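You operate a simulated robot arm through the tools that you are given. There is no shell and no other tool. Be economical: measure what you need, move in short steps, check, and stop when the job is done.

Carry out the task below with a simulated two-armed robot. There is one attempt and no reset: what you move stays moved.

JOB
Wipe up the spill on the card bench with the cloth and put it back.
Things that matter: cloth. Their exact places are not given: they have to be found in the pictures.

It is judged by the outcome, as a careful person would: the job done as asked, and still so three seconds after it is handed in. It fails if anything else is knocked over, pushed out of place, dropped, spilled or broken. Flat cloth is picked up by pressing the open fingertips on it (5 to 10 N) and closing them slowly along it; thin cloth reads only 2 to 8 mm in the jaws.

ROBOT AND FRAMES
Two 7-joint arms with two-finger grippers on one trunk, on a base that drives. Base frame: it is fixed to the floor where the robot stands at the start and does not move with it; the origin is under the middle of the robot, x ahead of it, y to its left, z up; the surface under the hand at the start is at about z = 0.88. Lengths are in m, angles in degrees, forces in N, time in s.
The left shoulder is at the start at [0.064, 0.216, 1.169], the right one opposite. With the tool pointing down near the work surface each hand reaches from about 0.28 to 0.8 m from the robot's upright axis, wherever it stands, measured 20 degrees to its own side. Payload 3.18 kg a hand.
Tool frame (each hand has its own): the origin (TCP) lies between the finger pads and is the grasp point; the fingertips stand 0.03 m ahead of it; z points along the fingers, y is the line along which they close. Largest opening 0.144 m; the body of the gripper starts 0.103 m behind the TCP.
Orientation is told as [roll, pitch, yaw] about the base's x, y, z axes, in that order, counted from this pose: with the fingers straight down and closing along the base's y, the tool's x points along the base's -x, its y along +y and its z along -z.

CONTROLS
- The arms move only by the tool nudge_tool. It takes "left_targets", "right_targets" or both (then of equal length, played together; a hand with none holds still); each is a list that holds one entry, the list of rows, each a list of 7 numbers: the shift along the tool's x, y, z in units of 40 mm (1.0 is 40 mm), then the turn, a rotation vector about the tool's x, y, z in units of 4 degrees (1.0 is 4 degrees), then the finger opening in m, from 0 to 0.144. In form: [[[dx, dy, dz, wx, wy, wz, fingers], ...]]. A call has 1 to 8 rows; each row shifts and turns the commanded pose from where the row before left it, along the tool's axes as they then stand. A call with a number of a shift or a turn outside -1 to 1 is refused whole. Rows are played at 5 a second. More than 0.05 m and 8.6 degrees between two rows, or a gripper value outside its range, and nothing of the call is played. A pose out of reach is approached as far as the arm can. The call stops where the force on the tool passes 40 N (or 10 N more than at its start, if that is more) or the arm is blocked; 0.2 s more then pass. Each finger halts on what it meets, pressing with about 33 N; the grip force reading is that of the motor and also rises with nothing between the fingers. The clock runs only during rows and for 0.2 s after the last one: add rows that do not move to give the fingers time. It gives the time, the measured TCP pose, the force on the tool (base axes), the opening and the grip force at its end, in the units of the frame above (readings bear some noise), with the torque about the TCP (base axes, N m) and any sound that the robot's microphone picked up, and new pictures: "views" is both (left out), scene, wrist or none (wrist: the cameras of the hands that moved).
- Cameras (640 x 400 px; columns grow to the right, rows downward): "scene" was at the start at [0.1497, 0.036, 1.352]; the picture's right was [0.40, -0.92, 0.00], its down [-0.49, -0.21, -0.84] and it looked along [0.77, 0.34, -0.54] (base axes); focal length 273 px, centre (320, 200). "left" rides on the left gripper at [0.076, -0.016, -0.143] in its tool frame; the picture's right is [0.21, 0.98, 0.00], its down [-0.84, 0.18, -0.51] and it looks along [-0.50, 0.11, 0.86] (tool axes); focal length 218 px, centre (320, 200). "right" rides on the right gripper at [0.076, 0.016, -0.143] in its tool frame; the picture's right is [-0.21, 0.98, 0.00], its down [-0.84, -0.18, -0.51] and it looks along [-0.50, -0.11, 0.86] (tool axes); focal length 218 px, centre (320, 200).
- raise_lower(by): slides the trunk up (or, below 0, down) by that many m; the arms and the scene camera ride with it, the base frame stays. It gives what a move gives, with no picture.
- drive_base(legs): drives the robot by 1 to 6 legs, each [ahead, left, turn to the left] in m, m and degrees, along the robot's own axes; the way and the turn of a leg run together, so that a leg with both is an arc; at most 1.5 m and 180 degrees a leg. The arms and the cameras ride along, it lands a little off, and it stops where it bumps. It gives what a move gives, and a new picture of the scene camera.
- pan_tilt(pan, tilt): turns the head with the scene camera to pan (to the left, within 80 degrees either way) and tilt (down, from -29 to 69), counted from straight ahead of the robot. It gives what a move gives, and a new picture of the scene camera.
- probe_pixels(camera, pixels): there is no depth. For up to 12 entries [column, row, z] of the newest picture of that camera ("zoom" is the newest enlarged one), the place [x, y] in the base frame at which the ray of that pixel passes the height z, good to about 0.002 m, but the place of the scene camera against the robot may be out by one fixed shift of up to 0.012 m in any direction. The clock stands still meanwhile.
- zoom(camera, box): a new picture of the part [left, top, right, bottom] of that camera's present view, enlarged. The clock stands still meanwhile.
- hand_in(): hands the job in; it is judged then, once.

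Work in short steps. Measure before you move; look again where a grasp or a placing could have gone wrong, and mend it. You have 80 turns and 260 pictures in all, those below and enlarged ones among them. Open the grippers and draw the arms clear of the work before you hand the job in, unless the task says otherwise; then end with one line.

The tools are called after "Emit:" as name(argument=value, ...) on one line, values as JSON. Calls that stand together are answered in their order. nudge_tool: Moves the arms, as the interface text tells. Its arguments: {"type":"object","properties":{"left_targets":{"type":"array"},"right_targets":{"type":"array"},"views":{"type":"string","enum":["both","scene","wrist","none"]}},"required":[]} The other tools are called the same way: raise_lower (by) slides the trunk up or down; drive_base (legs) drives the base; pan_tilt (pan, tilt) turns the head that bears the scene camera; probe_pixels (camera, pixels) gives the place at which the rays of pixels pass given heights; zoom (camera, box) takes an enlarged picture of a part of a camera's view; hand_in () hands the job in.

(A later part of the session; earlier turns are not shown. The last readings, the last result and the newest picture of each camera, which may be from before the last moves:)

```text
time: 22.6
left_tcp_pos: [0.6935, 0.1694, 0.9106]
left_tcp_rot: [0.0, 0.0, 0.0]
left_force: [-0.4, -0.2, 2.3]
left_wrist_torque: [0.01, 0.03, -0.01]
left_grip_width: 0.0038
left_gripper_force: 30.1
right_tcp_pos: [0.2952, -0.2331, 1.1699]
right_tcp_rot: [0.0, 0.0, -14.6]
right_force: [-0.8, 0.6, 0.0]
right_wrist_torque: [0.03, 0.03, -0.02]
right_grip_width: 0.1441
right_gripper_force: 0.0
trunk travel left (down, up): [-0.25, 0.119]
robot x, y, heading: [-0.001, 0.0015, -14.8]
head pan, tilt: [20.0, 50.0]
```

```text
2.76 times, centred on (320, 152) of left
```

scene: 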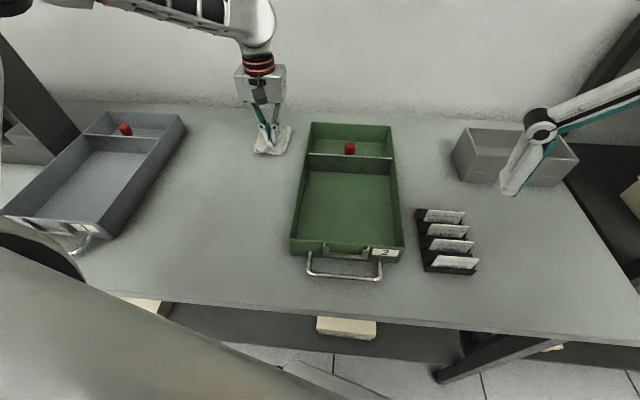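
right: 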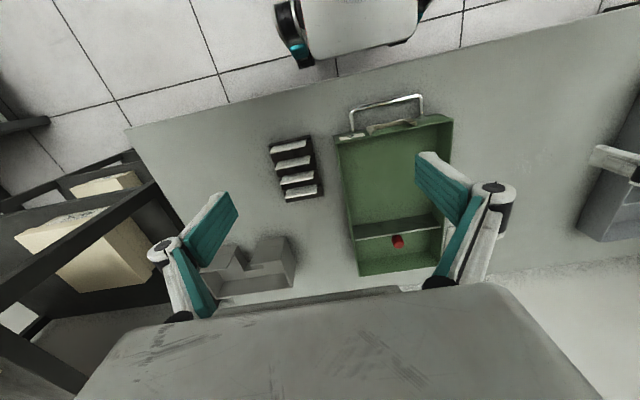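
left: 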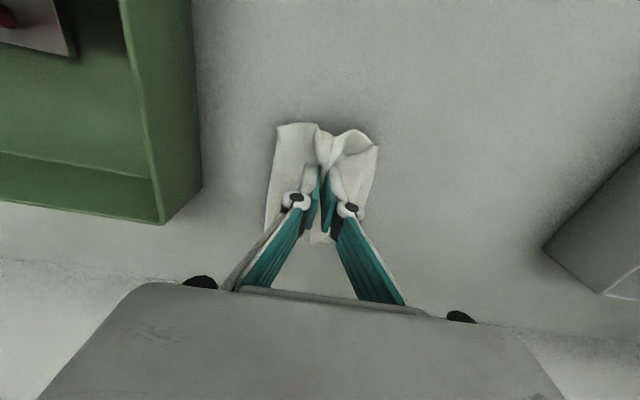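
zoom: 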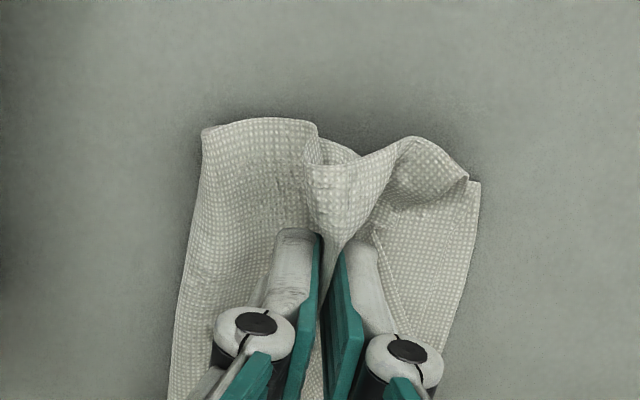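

The lower layer lags, so only the top layer is pinched. I release and lift a little to look, planning to regrip across the folded edge (right side) so both layers are caught.

Emit:
nudge_tool(left_targets=[[[0, 0, 0, 0, 0, 0, 0.03], [0, 0, 0, 0, 0, 0, 0.04], [0, 0, -0.4, 0, 0, 0, 0.04], [0, 0, -1, 0, 0, 0, 0.04], [1, 0, 0, 0, 0, 0, 0.04], [0, 0, 0, 0, 0, 0, 0.04]]])

Emit:
zoom(camera="scene", box=[220, 80, 330, 170])

Emit:
zoom(camera="left", box=[190, 120, 430, 270])

```text
time: 24.0
left_tcp_pos: [0.652, 0.1675, 0.9637]
left_tcp_rot: [0.0, 0.1, 0.2]
left_force: [-0.3, 0.5, -0.2]
left_wrist_torque: [0.02, -0.01, -0.01]
left_grip_width: 0.0399
left_gripper_force: 0.1
right_tcp_pos: [0.295, -0.2322, 1.1697]
right_tcp_rot: [0.0, 0.3, -14.6]
right_force: [0.0, -0.3, 0.3]
right_wrist_torque: [-0.01, 0.07, 0.01]
right_grip_width: 0.1441
right_gripper_force: 0.1
trunk travel left (down, up): [-0.25, 0.119]
robot x, y, heading: [0.0002, -0.0018, -14.7]
head pan, tilt: [20.0, 50.0]
```

scene: 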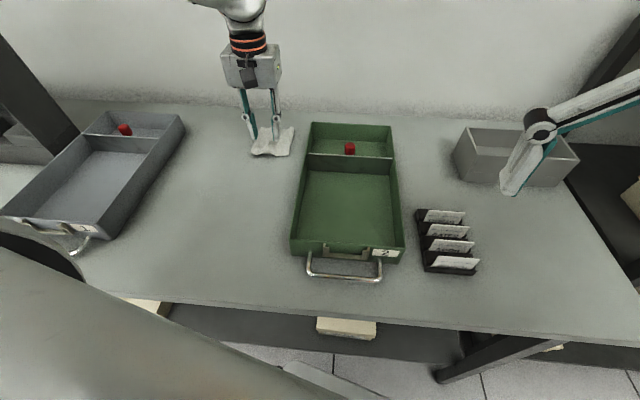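
left: 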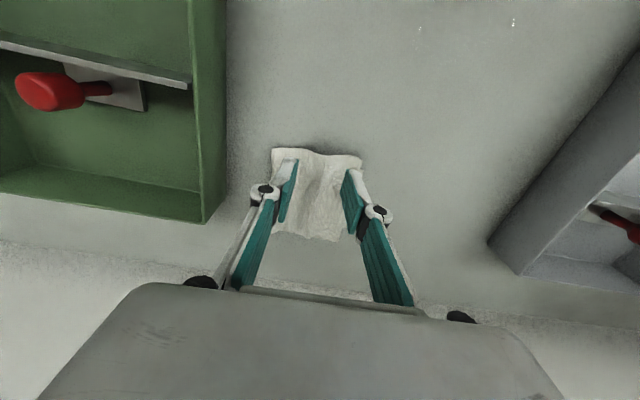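

```text
4.44 times, centred on (275, 125) of scene
```

zoom: 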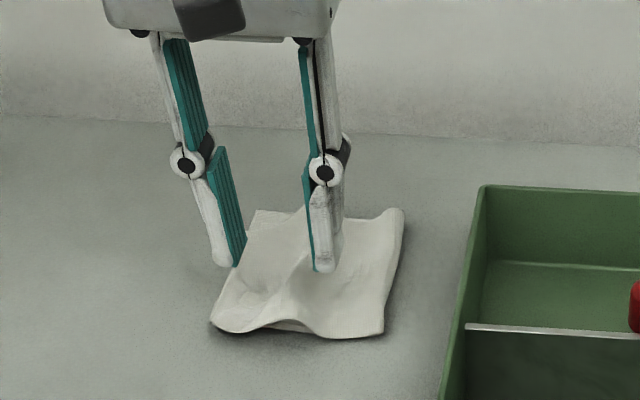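

```text
2.67 times, centred on (310, 195) of left
```

zoom: 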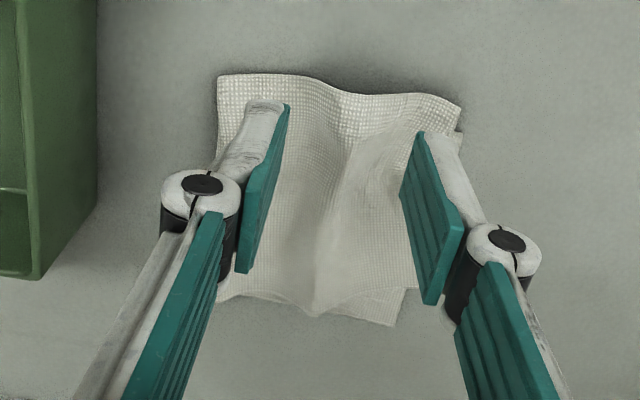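

I project the cloth corners and the tray edge to plan the fold-edge grip.

Emit:
probe_pixels(camera="left", pixels=[[272, 148, 0.885], [363, 159.5, 0.885], [272.5, 232.5, 0.885], [338, 242, 0.885], [226, 190, 0.88], [203, 222, 0.88], [203, 222, 0.93]])

Emit:
probe_pixels(camera="scene", pixels=[[291, 156, 0.88], [295, 127, 0.885], [251, 154, 0.885], [260, 127, 0.885], [302, 150, 0.88], [309, 122, 0.94]])

```text
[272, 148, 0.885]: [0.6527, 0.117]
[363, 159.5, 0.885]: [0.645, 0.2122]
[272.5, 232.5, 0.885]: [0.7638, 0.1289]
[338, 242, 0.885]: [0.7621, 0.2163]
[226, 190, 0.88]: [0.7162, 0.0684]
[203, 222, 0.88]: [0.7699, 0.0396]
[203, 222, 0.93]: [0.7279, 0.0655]
```

```text
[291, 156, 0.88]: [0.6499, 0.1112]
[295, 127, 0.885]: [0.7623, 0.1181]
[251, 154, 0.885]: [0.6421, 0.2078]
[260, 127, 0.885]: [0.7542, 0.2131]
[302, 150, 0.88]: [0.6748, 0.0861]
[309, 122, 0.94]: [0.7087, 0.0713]
```

The fold edge is at y≈0.118 and the tray wall at 0.07. I centre at (0.70,0.127) with opening 0.036, right finger just outside the fold, and go down to near contact.

Emit:
nudge_tool(left_targets=[[[-0.6, -0.5, 0, 0, 0, 0, 0.036], [-0.6, -0.5, 0, 0, 0, 0, 0.036], [0, 0, 0.5, 0, 0, 0, 0.036], [0, 0, 0.4, 0, 0, 0, 0.036], [0, 0, 0, 0, 0, 0, 0.036]]])

Emit:
zoom(camera="left", box=[190, 100, 430, 250])

Emit:
zoom(camera="scene", box=[220, 80, 330, 170])

```text
time: 25.2
left_tcp_pos: [0.7009, 0.1287, 0.9274]
left_tcp_rot: [0.0, 0.0, 0.1]
left_force: [-0.3, -1.0, -0.4]
left_wrist_torque: [0.01, 0.04, 0.0]
left_grip_width: 0.0359
left_gripper_force: 0.0
right_tcp_pos: [0.2954, -0.2313, 1.1694]
right_tcp_rot: [0.0, 0.1, -14.7]
right_force: [0.5, 0.5, 0.6]
right_wrist_torque: [0.02, 0.02, -0.01]
right_grip_width: 0.1443
right_gripper_force: 0.0
trunk travel left (down, up): [-0.25, 0.119]
robot x, y, heading: [0.0002, -0.0037, -14.9]
head pan, tilt: [20.0, 50.0]
```

scene: 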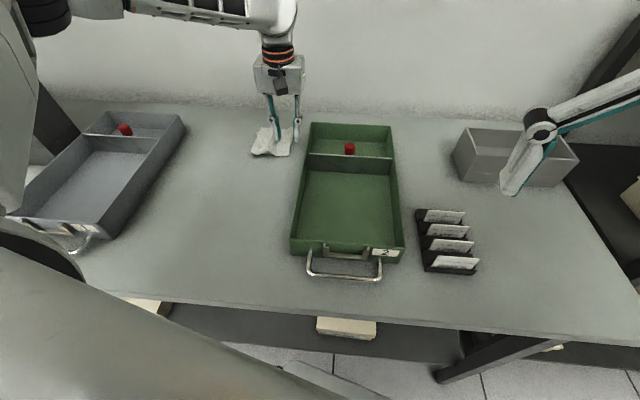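
left: 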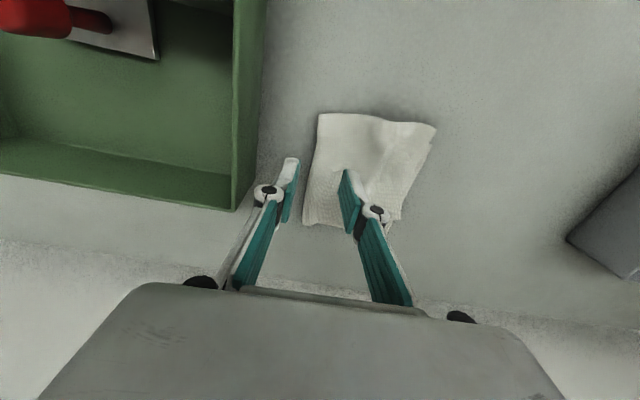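

```text
2.67 times, centred on (310, 175) of left
```

zoom: 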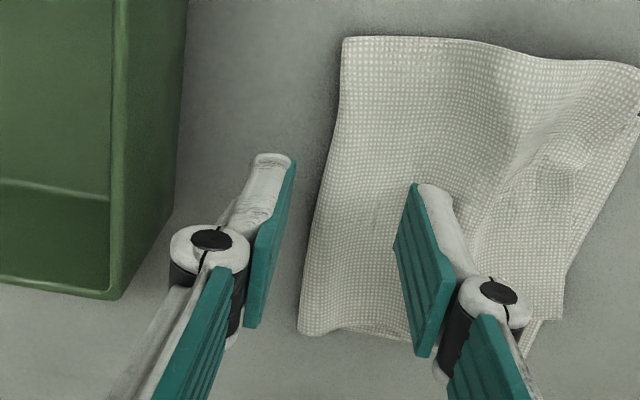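

```text
4.44 times, centred on (275, 125) of scene
```

zoom: 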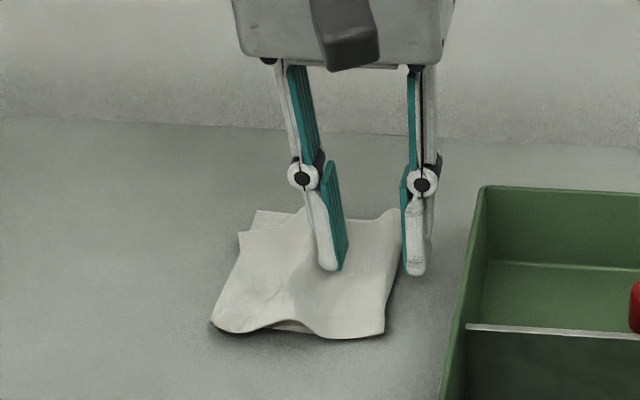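

The right finger stands just outside the fold and clear of the tray. I lower to the table.

Emit:
nudge_tool(left_targets=[[[0, 0, 0.2, 0, 0, 0, 0.036], [0, 0, 0.16, 0, 0, 0, 0.036], [0, 0, 0.06, 0, 0, 0, 0.036], [0, 0, 0, 0, 0, 0, 0.036]]], views="none")

```text
time: 26.2
left_tcp_pos: [0.7009, 0.1278, 0.9121]
left_tcp_rot: [-0.1, -0.1, 0.1]
left_force: [1.7, 0.8, 3.3]
left_wrist_torque: [0.1, -0.03, -0.03]
left_grip_width: 0.036
left_gripper_force: 0.0
right_tcp_pos: [0.2948, -0.2328, 1.1709]
right_tcp_rot: [0.0, 0.1, -14.6]
right_force: [-0.1, -0.3, -0.5]
right_wrist_torque: [-0.02, 0.01, -0.01]
right_grip_width: 0.1441
right_gripper_force: 0.1
trunk travel left (down, up): [-0.25, 0.119]
robot x, y, heading: [-0.0007, -0.0011, -14.6]
head pan, tilt: [20.0, 50.0]
```

Contact 3.3 N, mostly the left finger. I press 1.5 mm more and close slowly.

Emit:
nudge_tool(left_targets=[[[0, 0, 0.04, 0, 0, 0, 0.036], [0, 0, 0, 0, 0, 0, 0.03], [0, 0, 0, 0, 0, 0, 0.024], [0, 0, 0, 0, 0, 0, 0.018], [0, 0, 0, 0, 0, 0, 0.012], [0, 0, 0, 0, 0, 0, 0.006], [0, 0, 0, 0, 0, 0, 0], [0, 0, 0, 0, 0, 0, 0]]])

Emit:
zoom(camera="left", box=[190, 100, 430, 250])

Emit:
zoom(camera="scene", box=[220, 80, 330, 170])

```text
time: 28.0
left_tcp_pos: [0.6997, 0.129, 0.9107]
left_tcp_rot: [0.0, 0.0, 0.1]
left_force: [-0.4, 3.5, 5.2]
left_wrist_torque: [0.27, -0.04, -0.05]
left_grip_width: 0.0004
left_gripper_force: 30.2
right_tcp_pos: [0.2951, -0.2319, 1.1694]
right_tcp_rot: [-0.1, 0.0, -14.5]
right_force: [-0.3, 0.6, -0.5]
right_wrist_torque: [-0.01, -0.01, 0.02]
right_grip_width: 0.1441
right_gripper_force: 0.1
trunk travel left (down, up): [-0.25, 0.119]
robot x, y, heading: [0.0014, 0.0013, -14.6]
head pan, tilt: [20.0, 50.0]
```

scene: 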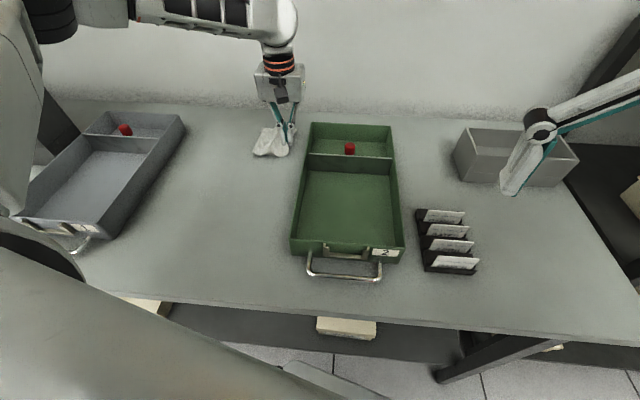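
left: 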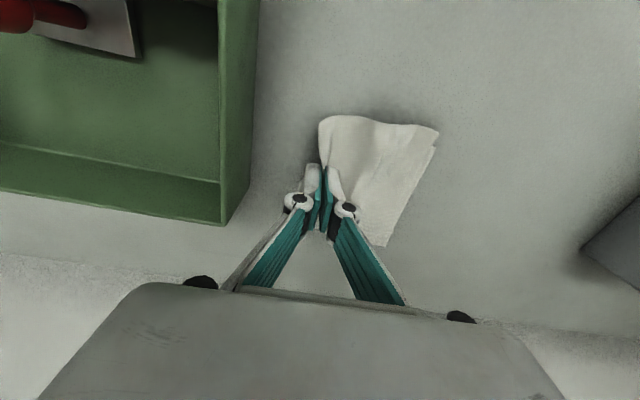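

```text
2.67 times, centred on (310, 175) of left
```

zoom: 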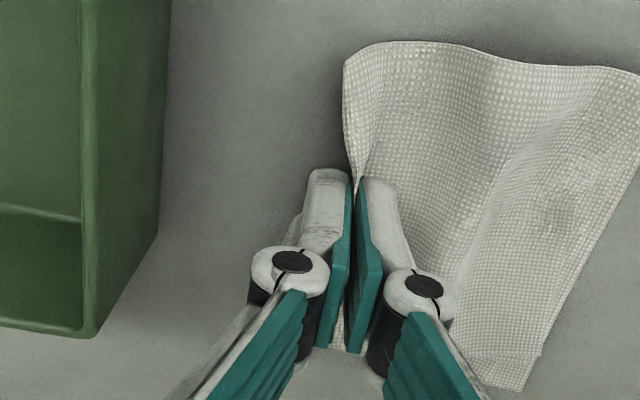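

```text
4.44 times, centred on (275, 125) of scene
```

zoom: 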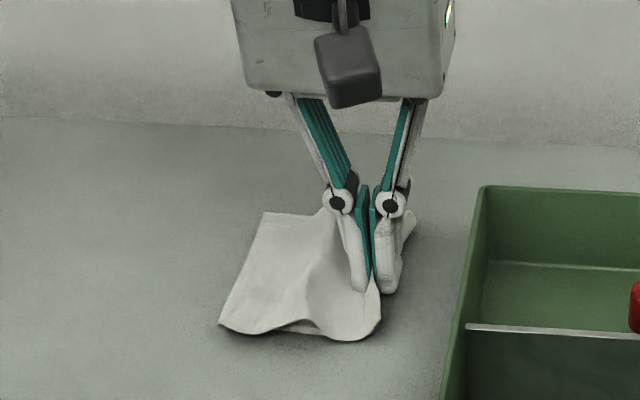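

The fold edge appears pulled into the jaws. I lift 25 mm to test.

Emit:
nudge_tool(left_targets=[[[0, 0, -0.2, 0, 0, 0, 0], [0, 0, -0.2, 0, 0, 0, 0], [0, 0, -0.2, 0, 0, 0, 0], [0, 0, 0, 0, 0, 0, 0]]])

Emit:
zoom(camera="left", box=[190, 100, 430, 250])

Emit:
zoom(camera="scene", box=[220, 80, 330, 170])

```text
time: 29.0
left_tcp_pos: [0.7001, 0.1299, 0.9354]
left_tcp_rot: [-0.1, 0.0, 0.1]
left_force: [0.1, -2.4, 1.1]
left_wrist_torque: [-0.11, 0.0, -0.01]
left_grip_width: 0.0043
left_gripper_force: 25.7
right_tcp_pos: [0.2946, -0.2321, 1.1705]
right_tcp_rot: [0.0, 0.1, -14.6]
right_force: [-0.2, 0.0, 0.5]
right_wrist_torque: [0.0, -0.01, 0.0]
right_grip_width: 0.144
right_gripper_force: 0.1
trunk travel left (down, up): [-0.25, 0.119]
robot x, y, heading: [-0.0006, 0.0006, -14.7]
head pan, tilt: [20.0, 50.0]
```

scene: 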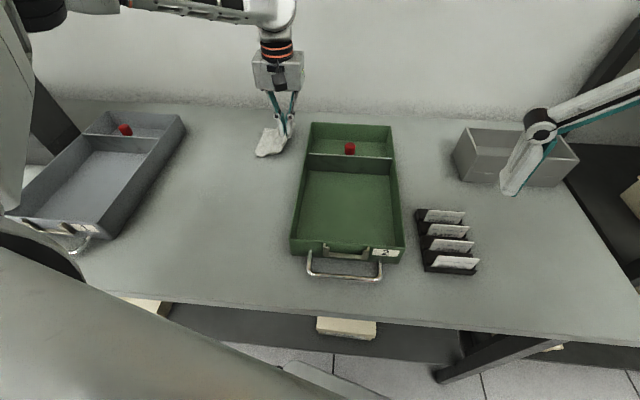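
left: 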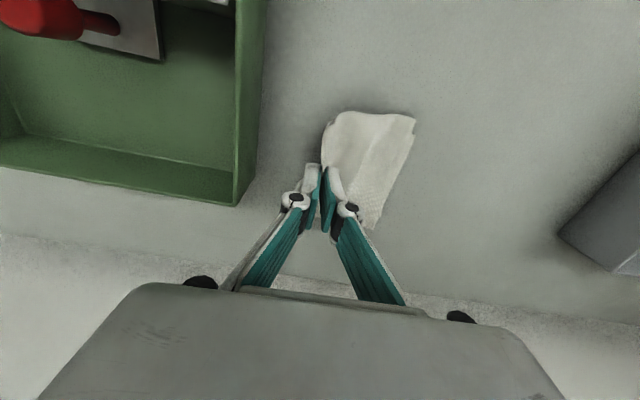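

```text
2.67 times, centred on (310, 175) of left
```

zoom: 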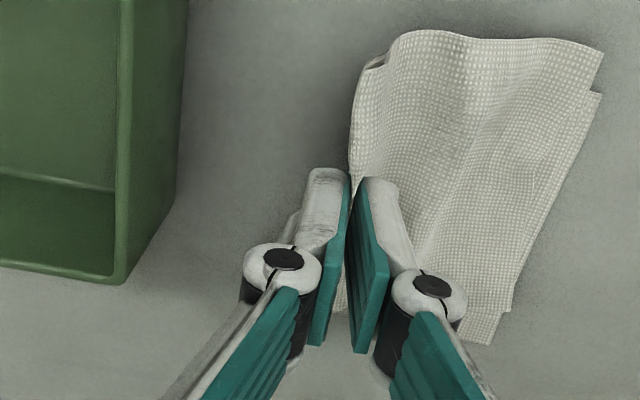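

```text
4.44 times, centred on (275, 125) of scene
```

zoom: 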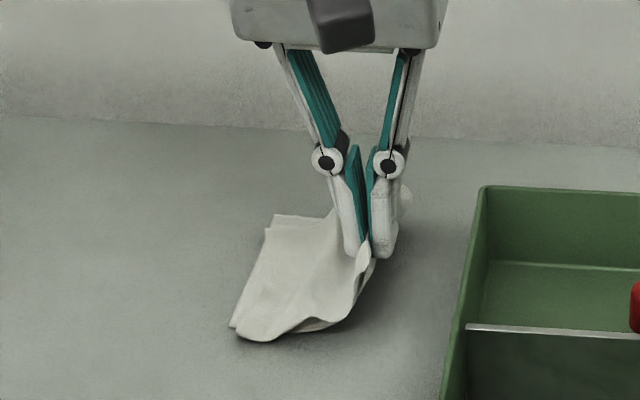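

Both layers are held at the fold (4.3 mm). I lift to z≈1.02 and carry it toward the far side of the spill at (0.525, 0.345).

Emit:
nudge_tool(left_targets=[[[0, 0.2, -0.9, 0, 0, 0, 0], [0.2, 0.4, -0.9, 0, 0, 0, 0], [0.6, 0.8, -0.2, 0, 0, 0, 0], [0.7, 0.8, -0.1, 0, 0, 0, 0], [0.7, 0.8, 0, 0, 0, 0, 0], [0.7, 0.8, 0, 0, 0, 0, 0], [0.7, 0.8, 0, 0, 0, 0, 0], [0.7, 0.8, 0, 0, 0, 0, 0]]])

Emit:
zoom(camera="scene", box=[130, 60, 330, 220])

```text
time: 30.8
left_tcp_pos: [0.5233, 0.3525, 1.0199]
left_tcp_rot: [-0.1, 0.0, -0.1]
left_force: [0.2, 0.7, 0.2]
left_wrist_torque: [-0.02, -0.04, 0.02]
left_grip_width: 0.0
left_gripper_force: 30.8
right_tcp_pos: [0.2946, -0.2312, 1.1707]
right_tcp_rot: [0.0, 0.0, -14.6]
right_force: [0.6, 0.1, 0.1]
right_wrist_torque: [0.01, -0.04, -0.01]
right_grip_width: 0.1439
right_gripper_force: 0.1
trunk travel left (down, up): [-0.25, 0.119]
robot x, y, heading: [-0.0009, -0.002, -14.5]
head pan, tilt: [20.0, 50.0]
```

scene: 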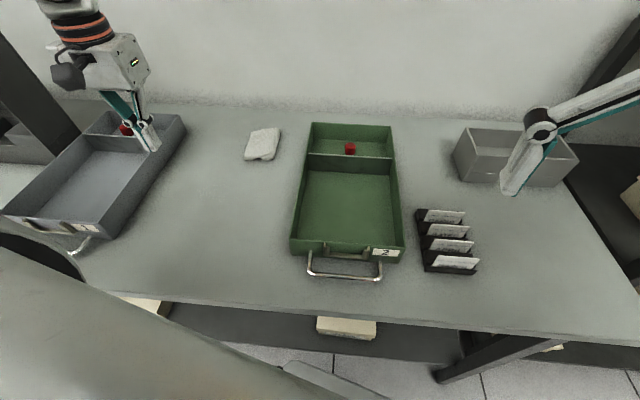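
left: 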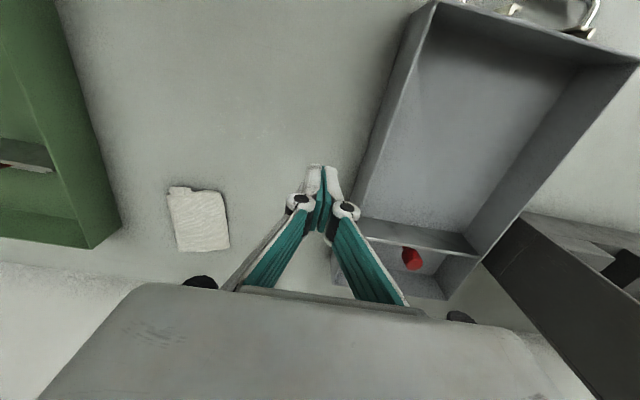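

```text
2.50 times, centred on (230, 140) of scene
```

zoom: 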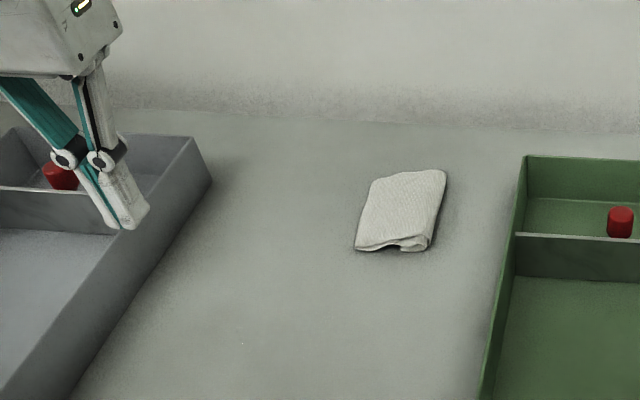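

The cloth slipped out on the way and lies folded narrower at scene (262,144). I go back above it and look closely.

Emit:
probe_pixels(camera="left", pixels=[[168, 190, 0.885], [221, 192, 0.885], [180, 250, 0.885], [229, 249, 0.885]])

Emit:
nudge_tool(left_targets=[[[-0.5, -0.9, 0, 0, 0, 0, 0.05], [-0.5, -0.9, 0, 0, 0, 0, 0.05], [-0.5, -0.9, 0, 0, 0, 0, 0.05], [-0.4, -0.9, 0, 0, 0, 0, 0.05], [0, 0, 0, 0, 0, 0, 0.05]]])

Emit:
zoom(camera="left", box=[220, 120, 420, 260])

Emit:
zoom(camera="scene", box=[220, 100, 300, 170])

```text
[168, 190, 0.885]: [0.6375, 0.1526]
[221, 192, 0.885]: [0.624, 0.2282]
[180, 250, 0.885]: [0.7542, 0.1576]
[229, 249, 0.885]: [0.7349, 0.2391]
```

```text
time: 32.0
left_tcp_pos: [0.6015, 0.2071, 1.0182]
left_tcp_rot: [-0.2, 0.0, 0.1]
left_force: [-0.2, -0.5, 1.4]
left_wrist_torque: [-0.01, 0.0, 0.0]
left_grip_width: 0.05
left_gripper_force: 0.1
right_tcp_pos: [0.2944, -0.2308, 1.1695]
right_tcp_rot: [0.0, 0.1, -14.6]
right_force: [0.3, -0.6, 0.0]
right_wrist_torque: [-0.01, 0.02, 0.01]
right_grip_width: 0.144
right_gripper_force: 0.1
trunk travel left (down, up): [-0.25, 0.119]
robot x, y, heading: [0.0044, 0.0014, -14.5]
head pan, tilt: [20.0, 50.0]
```

scene: 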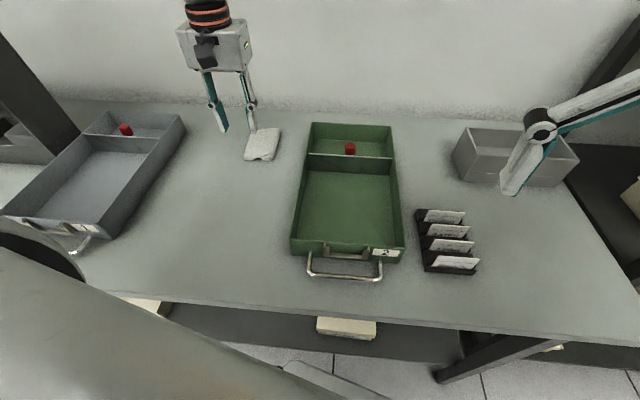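
left: 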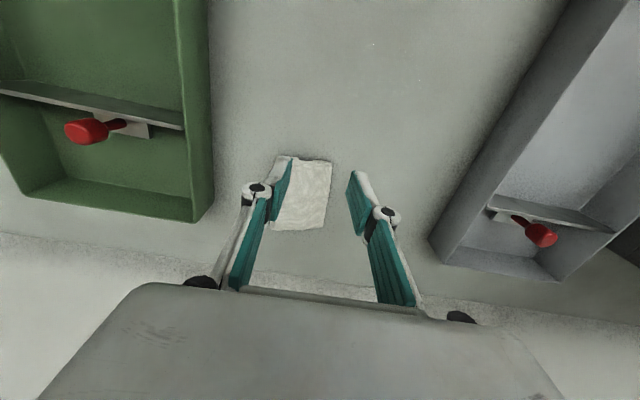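

```text
2.86 times, centred on (320, 190) of left
```

zoom: 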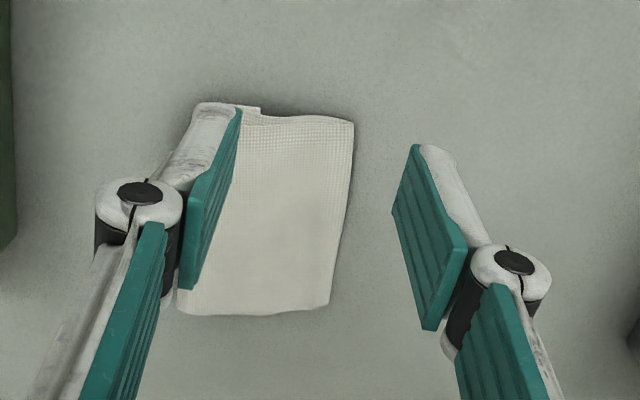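

```text
5.71 times, centred on (260, 135) of scene
```

zoom: 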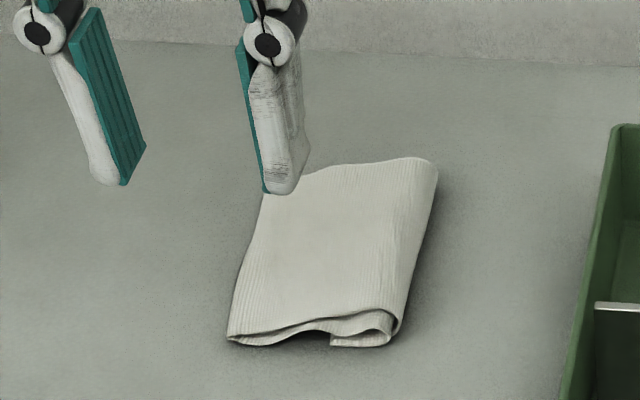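

The cloth now lies as a thicker folded strip, about x 0.63–0.75, y 0.155–0.235. I will take a deeper bite across its right rounded edge: right finger outside, left finger on top, centre (0.69,0.173), opening 0.05.

Emit:
nudge_tool(left_targets=[[[-0.8, -0.3, 0, 0, 0, 0, 0.052], [-0.8, -0.3, 0, 0, 0, 0, 0.052], [-0.6, -0.25, 0.5, 0, 0, 0, 0.052], [0, 0, 0.8, 0, 0, 0, 0.052], [0, 0, 0.8, 0, 0, 0, 0.052], [0, 0, 0, 0, 0, 0, 0.052]]])

Emit:
zoom(camera="left", box=[220, 100, 420, 240])

Emit:
zoom(camera="scene", box=[220, 90, 310, 170])

```text
time: 33.4
left_tcp_pos: [0.6921, 0.1696, 0.9337]
left_tcp_rot: [0.0, -0.1, 0.0]
left_force: [-0.4, -0.6, 0.2]
left_wrist_torque: [-0.01, -0.02, 0.01]
left_grip_width: 0.052
left_gripper_force: 0.1
right_tcp_pos: [0.2942, -0.2333, 1.17]
right_tcp_rot: [0.0, 0.1, -14.6]
right_force: [0.1, 0.3, -0.3]
right_wrist_torque: [0.0, 0.01, 0.03]
right_grip_width: 0.1436
right_gripper_force: 0.0
trunk travel left (down, up): [-0.25, 0.119]
robot x, y, heading: [-0.0021, 0.0011, -14.9]
head pan, tilt: [20.0, 50.0]
```

scene: 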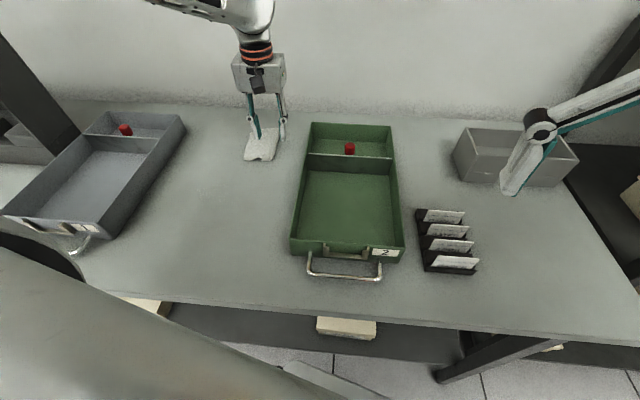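
left: 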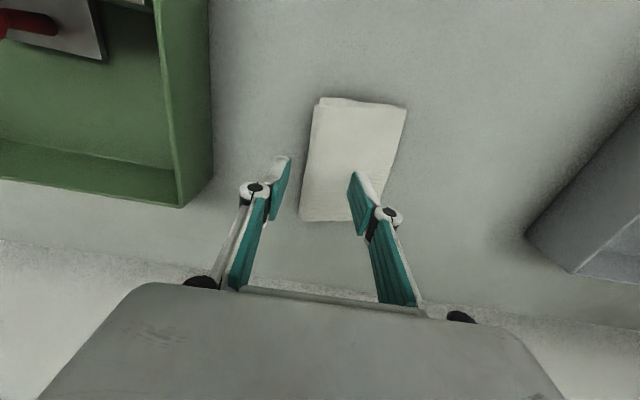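

```text
2.86 times, centred on (320, 170) of left
```

zoom: 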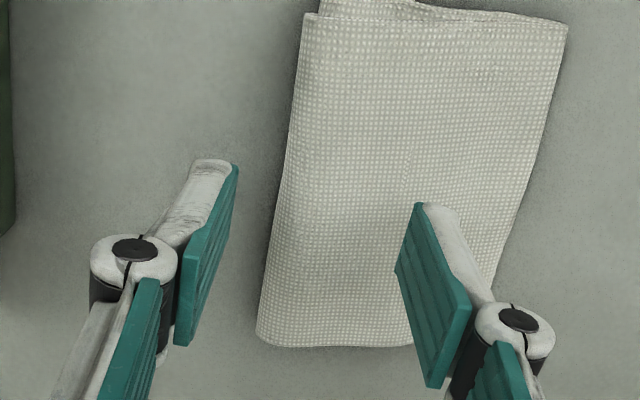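

```text
5.00 times, centred on (265, 130) of scene
```

zoom: 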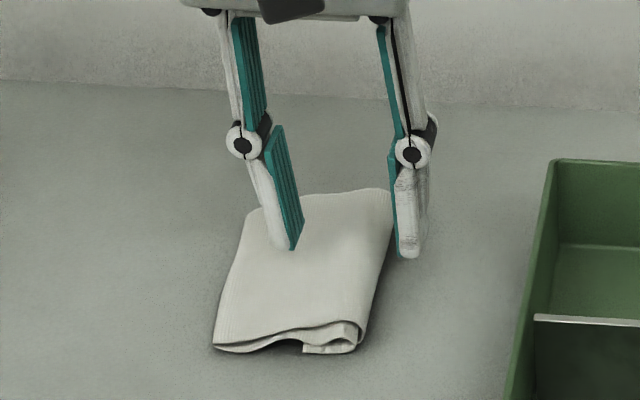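

The right finger is about 12 mm outside. I shift +8 mm in y and lower to contact.

Emit:
nudge_tool(left_targets=[[[0, 0.2, 0, 0, 0, 0, 0.052], [0, 0, 0.25, 0, 0, 0, 0.052], [0, 0, 0.2, 0, 0, 0, 0.052], [0, 0, 0.06, 0, 0, 0, 0.052], [0, 0, 0, 0, 0, 0, 0.052]]], views="none")

Emit:
nudge_tool(left_targets=[[[0, 0, 0.05, 0, 0, 0, 0.052], [0, 0, 0, 0, 0, 0, 0.052]]], views="none")

```text
time: 34.6
left_tcp_pos: [0.6927, 0.1766, 0.9138]
left_tcp_rot: [0.0, 0.0, 0.0]
left_force: [0.2, -0.7, 0.1]
left_wrist_torque: [-0.01, 0.0, -0.03]
left_grip_width: 0.0522
left_gripper_force: 0.1
right_tcp_pos: [0.2963, -0.2331, 1.1691]
right_tcp_rot: [0.1, 0.1, -14.6]
right_force: [-0.1, -0.5, 0.4]
right_wrist_torque: [-0.04, 0.0, -0.01]
right_grip_width: 0.1439
right_gripper_force: 0.1
trunk travel left (down, up): [-0.25, 0.119]
robot x, y, heading: [0.0006, -0.0016, -15.0]
head pan, tilt: [20.0, 50.0]
```

```text
time: 35.2
left_tcp_pos: [0.693, 0.1754, 0.9121]
left_tcp_rot: [0.0, 0.0, 0.1]
left_force: [0.5, 0.0, 1.4]
left_wrist_torque: [0.08, 0.03, 0.04]
left_grip_width: 0.0522
left_gripper_force: 0.1
right_tcp_pos: [0.2943, -0.2324, 1.1704]
right_tcp_rot: [0.0, 0.1, -14.6]
right_force: [-1.0, -0.5, 0.2]
right_wrist_torque: [0.02, -0.03, 0.0]
right_grip_width: 0.1439
right_gripper_force: 0.0
trunk travel left (down, up): [-0.25, 0.119]
robot x, y, heading: [-0.0024, -0.0021, -14.4]
head pan, tilt: [20.0, 50.0]
```

Light contact of 1.4 N; I press ~2.5 mm more and close slowly.

Emit:
nudge_tool(left_targets=[[[0, 0, 0.06, 0, 0, 0, 0.052], [0, 0, 0, 0, 0, 0, 0.044], [0, 0, 0, 0, 0, 0, 0.036], [0, 0, 0, 0, 0, 0, 0.028], [0, 0, 0, 0, 0, 0, 0.02], [0, 0, 0, 0, 0, 0, 0.012], [0, 0, 0, 0, 0, 0, 0.004], [0, 0, 0, 0, 0, 0, 0]]])

Emit:
zoom(camera="left", box=[220, 100, 420, 240])

Emit:
zoom(camera="scene", box=[220, 90, 310, 170])

```text
time: 37.0
left_tcp_pos: [0.6934, 0.1754, 0.9089]
left_tcp_rot: [-0.1, 0.0, 0.0]
left_force: [0.5, 0.5, 5.3]
left_wrist_torque: [0.15, 0.07, 0.02]
left_grip_width: 0.0056
left_gripper_force: 27.4
right_tcp_pos: [0.2945, -0.2325, 1.1692]
right_tcp_rot: [0.0, 0.0, -14.5]
right_force: [-0.1, -0.6, 0.0]
right_wrist_torque: [-0.02, 0.0, -0.01]
right_grip_width: 0.144
right_gripper_force: 0.1
trunk travel left (down, up): [-0.25, 0.119]
robot x, y, heading: [-0.0007, 0.0015, -14.7]
head pan, tilt: [20.0, 50.0]
```

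scene: 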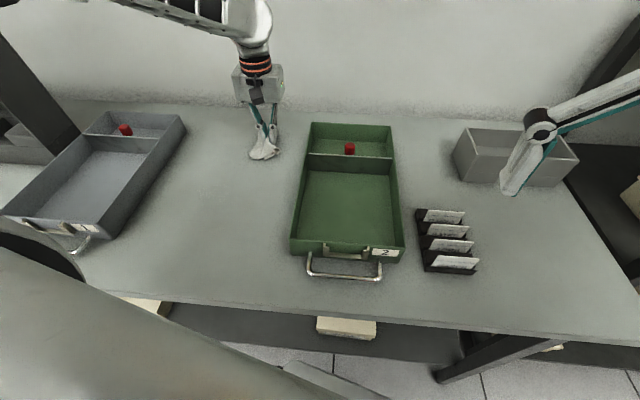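
left: 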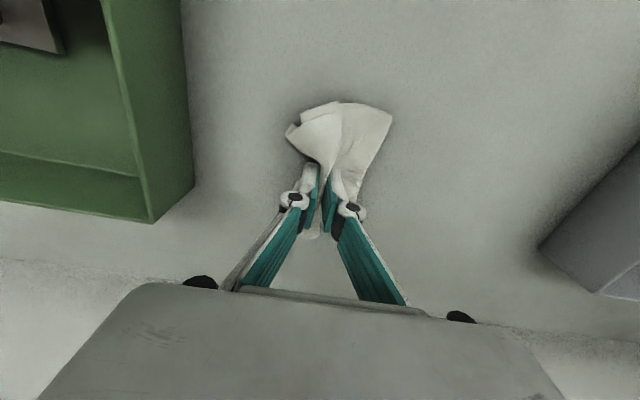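

```text
2.86 times, centred on (320, 170) of left
```

zoom: 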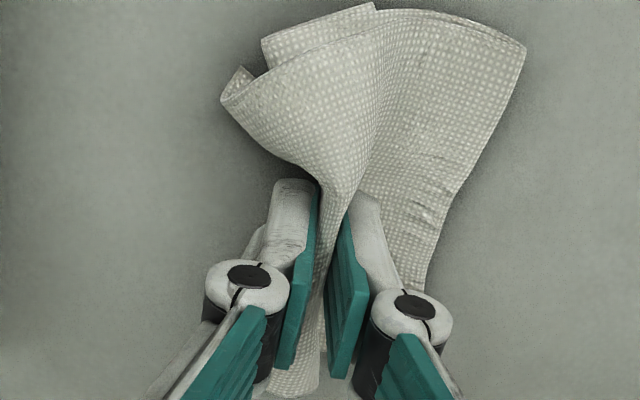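

```text
5.00 times, centred on (265, 130) of scene
```

zoom: 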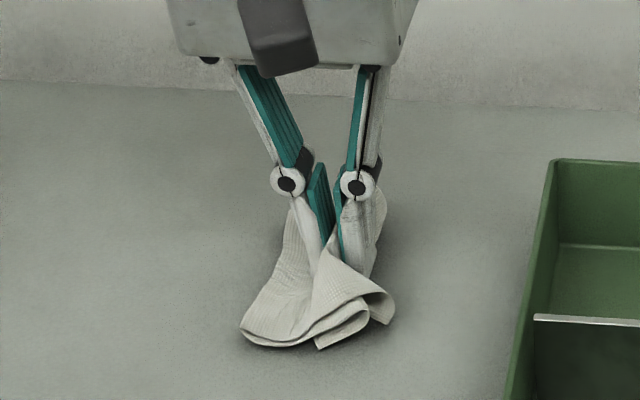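

A solid bunch is between the pads (5.6 mm). I lift slowly 40 mm and check.

Emit:
nudge_tool(left_targets=[[[0, 0, 0, 0, 0, 0, 0], [0, 0, -0.25, 0, 0, 0, 0], [0, 0, -0.25, 0, 0, 0, 0], [0, 0, -0.25, 0, 0, 0, 0], [0, 0, -0.25, 0, 0, 0, 0], [0, 0, 0, 0, 0, 0, 0]]])

Emit:
zoom(camera="scene", box=[220, 90, 310, 170])

```text
time: 38.4
left_tcp_pos: [0.6918, 0.1747, 0.9499]
left_tcp_rot: [-0.1, 0.0, 0.1]
left_force: [0.6, 2.6, -1.2]
left_wrist_torque: [0.01, 0.05, 0.0]
left_grip_width: 0.0058
left_gripper_force: 40.1
right_tcp_pos: [0.2964, -0.2324, 1.1702]
right_tcp_rot: [-0.1, 0.1, -14.5]
right_force: [0.5, 0.6, -0.7]
right_wrist_torque: [-0.01, -0.01, 0.03]
right_grip_width: 0.1444
right_gripper_force: 0.1
trunk travel left (down, up): [-0.25, 0.119]
robot x, y, heading: [-0.0024, -0.0019, -14.8]
head pan, tilt: [20.0, 50.0]
```

scene: 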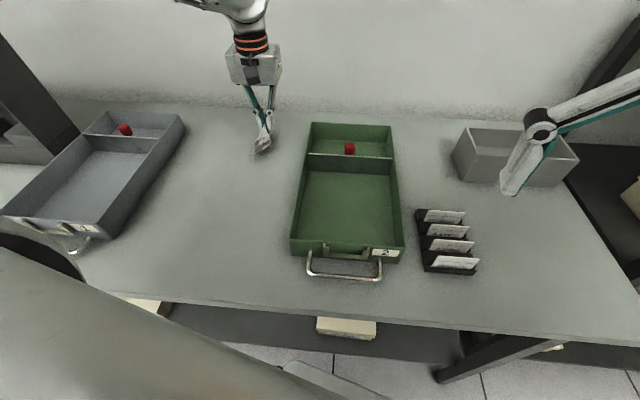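
left: 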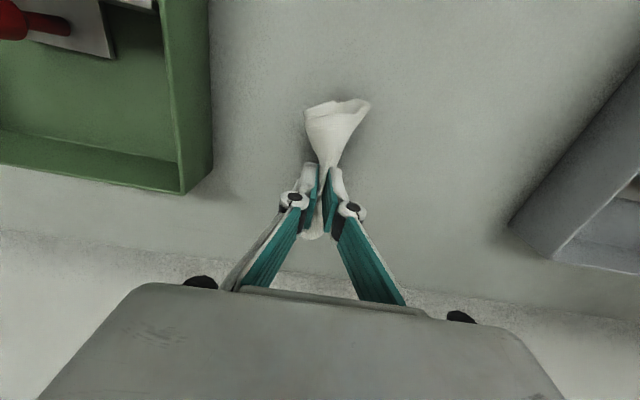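

```text
5.00 times, centred on (265, 130) of scene
```

zoom: 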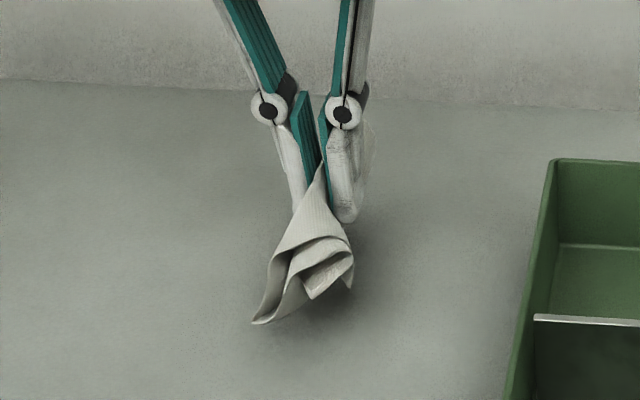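

The whole cloth is held. I carry it gently over the spill to (0.52,0.29).

Emit:
nudge_tool(left_targets=[[[0.5, 0.3, -0.2, 0, 0, 0, 0], [0.6, 0.4, 0, 0, 0, 0, 0], [0.65, 0.45, 0, 0, 0, 0, 0], [0.65, 0.45, 0, 0, 0, 0, 0], [0.65, 0.45, 0, 0, 0, 0, 0], [0.65, 0.45, 0, 0, 0, 0, 0], [0.6, 0.4, 0, 0, 0, 0, 0], [0, 0, 0, 0, 0, 0, 0]]])

Emit:
zoom(camera="left", box=[220, 60, 420, 240])

Emit:
zoom(camera="scene", box=[140, 100, 280, 210])

```text
time: 40.2
left_tcp_pos: [0.5194, 0.2907, 0.9578]
left_tcp_rot: [0.0, 0.1, 0.1]
left_force: [0.8, 0.1, 0.4]
left_wrist_torque: [0.03, 0.02, 0.0]
left_grip_width: 0.0038
left_gripper_force: 29.8
right_tcp_pos: [0.2964, -0.2323, 1.1704]
right_tcp_rot: [0.0, 0.1, -14.6]
right_force: [0.4, 0.0, 0.2]
right_wrist_torque: [0.03, -0.02, -0.02]
right_grip_width: 0.1436
right_gripper_force: 0.2
trunk travel left (down, up): [-0.25, 0.119]
robot x, y, heading: [-0.0015, 0.0038, -14.6]
head pan, tilt: [20.0, 50.0]
```

scene: 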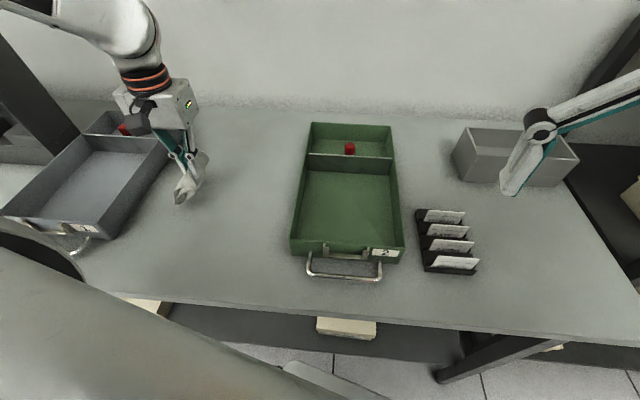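
left: 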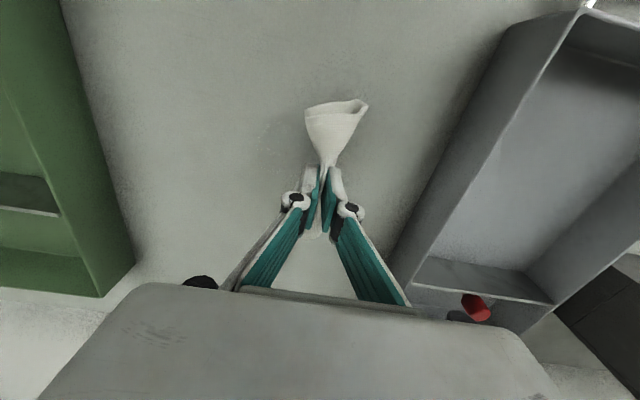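

```text
2.22 times, centred on (320, 150) of left
```

zoom: 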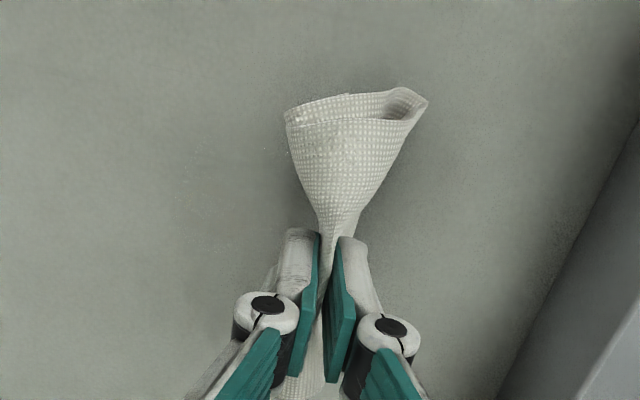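

```text
3.64 times, centred on (210, 155) of scene
```

zoom: 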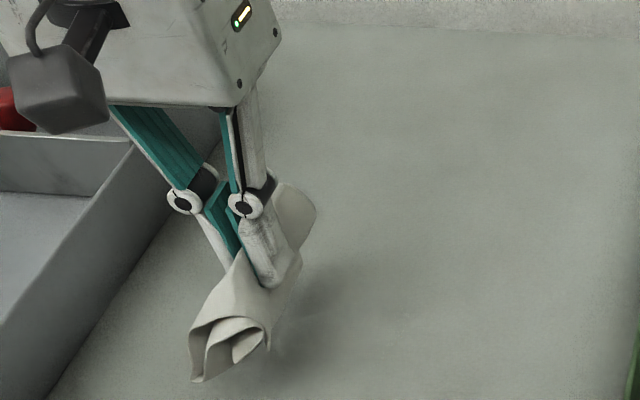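

Spill glints at left zoom (190,150) and (285,148). I lower onto the spill to light pressure.

Emit:
nudge_tool(left_targets=[[[0, 0, 0.4, 0, 0, 0, 0], [0, 0, 0.4, 0, 0, 0, 0], [0, 0, 0.2, 0, 0, 0, 0], [0, 0, 0.12, 0, 0, 0, 0], [0, 0, 0, 0, 0, 0, 0]]], views="wrist")

Emit:
zoom(camera="left", box=[220, 60, 420, 240])

```text
time: 41.4
left_tcp_pos: [0.5192, 0.2906, 0.9136]
left_tcp_rot: [0.0, 0.0, 0.1]
left_force: [-0.7, -1.7, 10.0]
left_wrist_torque: [-0.28, -0.26, -0.04]
left_grip_width: 0.0021
left_gripper_force: 28.8
right_tcp_pos: [0.2945, -0.2327, 1.1695]
right_tcp_rot: [0.0, 0.1, -14.7]
right_force: [0.3, -0.6, 0.7]
right_wrist_torque: [0.01, 0.02, -0.03]
right_grip_width: 0.1438
right_gripper_force: 0.1
trunk travel left (down, up): [-0.25, 0.119]
robot x, y, heading: [-0.0013, 0.0018, -14.5]
head pan, tilt: [20.0, 50.0]
```

left: 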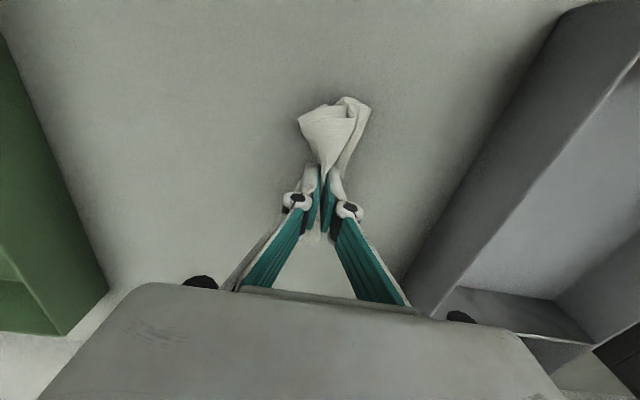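

```text
2.22 times, centred on (320, 150) of left
```

zoom: 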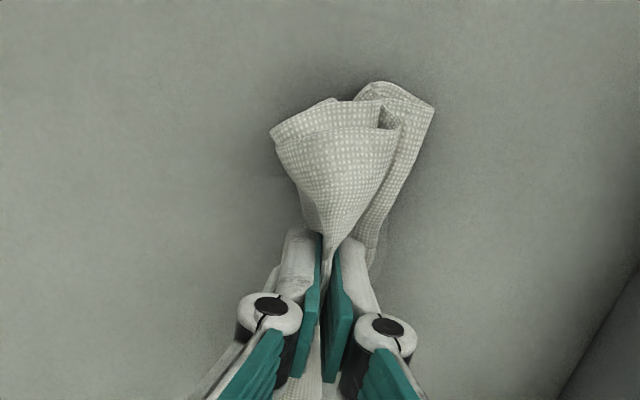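

10 N of contact. I ease 1 mm and wipe across toward −y.

Emit:
nudge_tool(left_targets=[[[0, 0.5, -0.04, 0, 0, 0, 0], [0, -0.4, 0, 0, 0, 0, 0], [0, -0.55, 0, 0, 0, 0, 0], [0, -0.55, 0, 0, 0, 0, 0], [0, -0.55, 0, 0, 0, 0, 0], [0, -0.55, 0, 0, 0, 0, 0], [0, -0.4, 0, 0, 0, 0, 0], [0, 0, 0, 0, 0, 0, 0]]], views="both")

Emit:
zoom(camera="left", box=[240, 60, 480, 240])

```text
time: 43.2
left_tcp_pos: [0.5211, 0.1895, 0.9155]
left_tcp_rot: [-0.1, 0.0, 0.1]
left_force: [-0.2, -1.1, 3.7]
left_wrist_torque: [0.2, 0.06, 0.03]
left_grip_width: 0.0062
left_gripper_force: 42.3
right_tcp_pos: [0.2945, -0.2327, 1.1702]
right_tcp_rot: [0.0, 0.1, -14.6]
right_force: [-0.3, 1.3, -0.6]
right_wrist_torque: [0.01, -0.03, -0.01]
right_grip_width: 0.1444
right_gripper_force: 0.1
trunk travel left (down, up): [-0.25, 0.119]
robot x, y, heading: [-0.0012, 0.0035, -14.7]
head pan, tilt: [20.0, 50.0]
```

scene: 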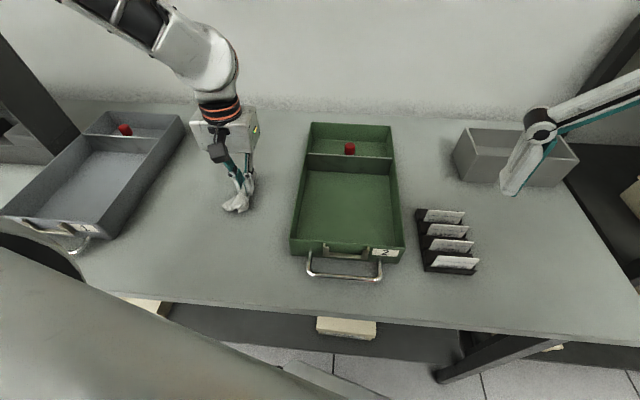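
left: 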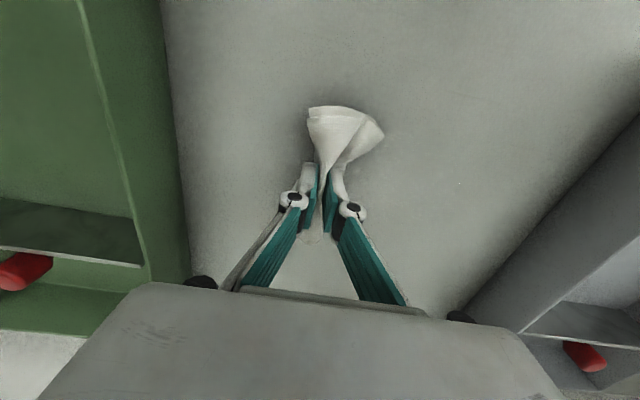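

```text
2.22 times, centred on (360, 150) of left
```

zoom: 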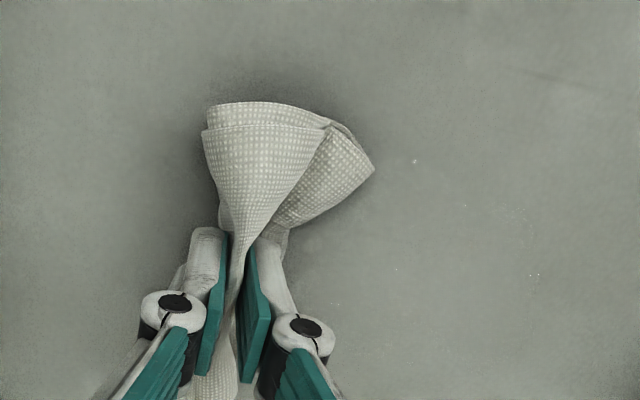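

Some glints remain (zoom 415,160; 395,270; 535,275); I locate them and the faint outline more closely.

Emit:
probe_pixels(camera="left", pixels=[[456.8, 183.8, 0.88], [393.8, 181.5, 0.88], [402.8, 132, 0.88], [430, 145, 0.88]])

Emit:
zoom(camera="left", box=[380, 110, 490, 200])

```text
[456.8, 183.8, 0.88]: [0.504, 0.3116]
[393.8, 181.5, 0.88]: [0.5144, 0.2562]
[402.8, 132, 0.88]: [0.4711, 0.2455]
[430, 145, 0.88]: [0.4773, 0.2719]
```

```text
4.44 times, centred on (435, 155) of left
```

zoom: 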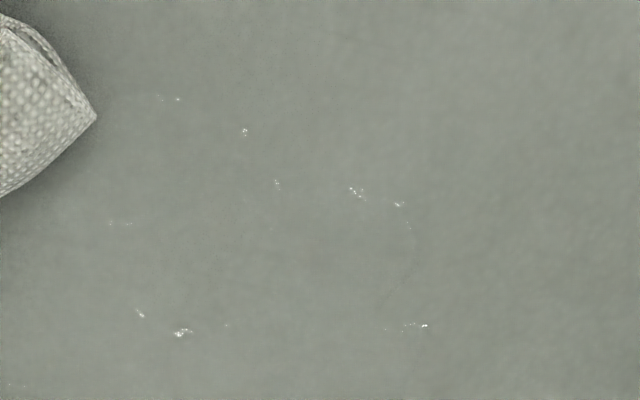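

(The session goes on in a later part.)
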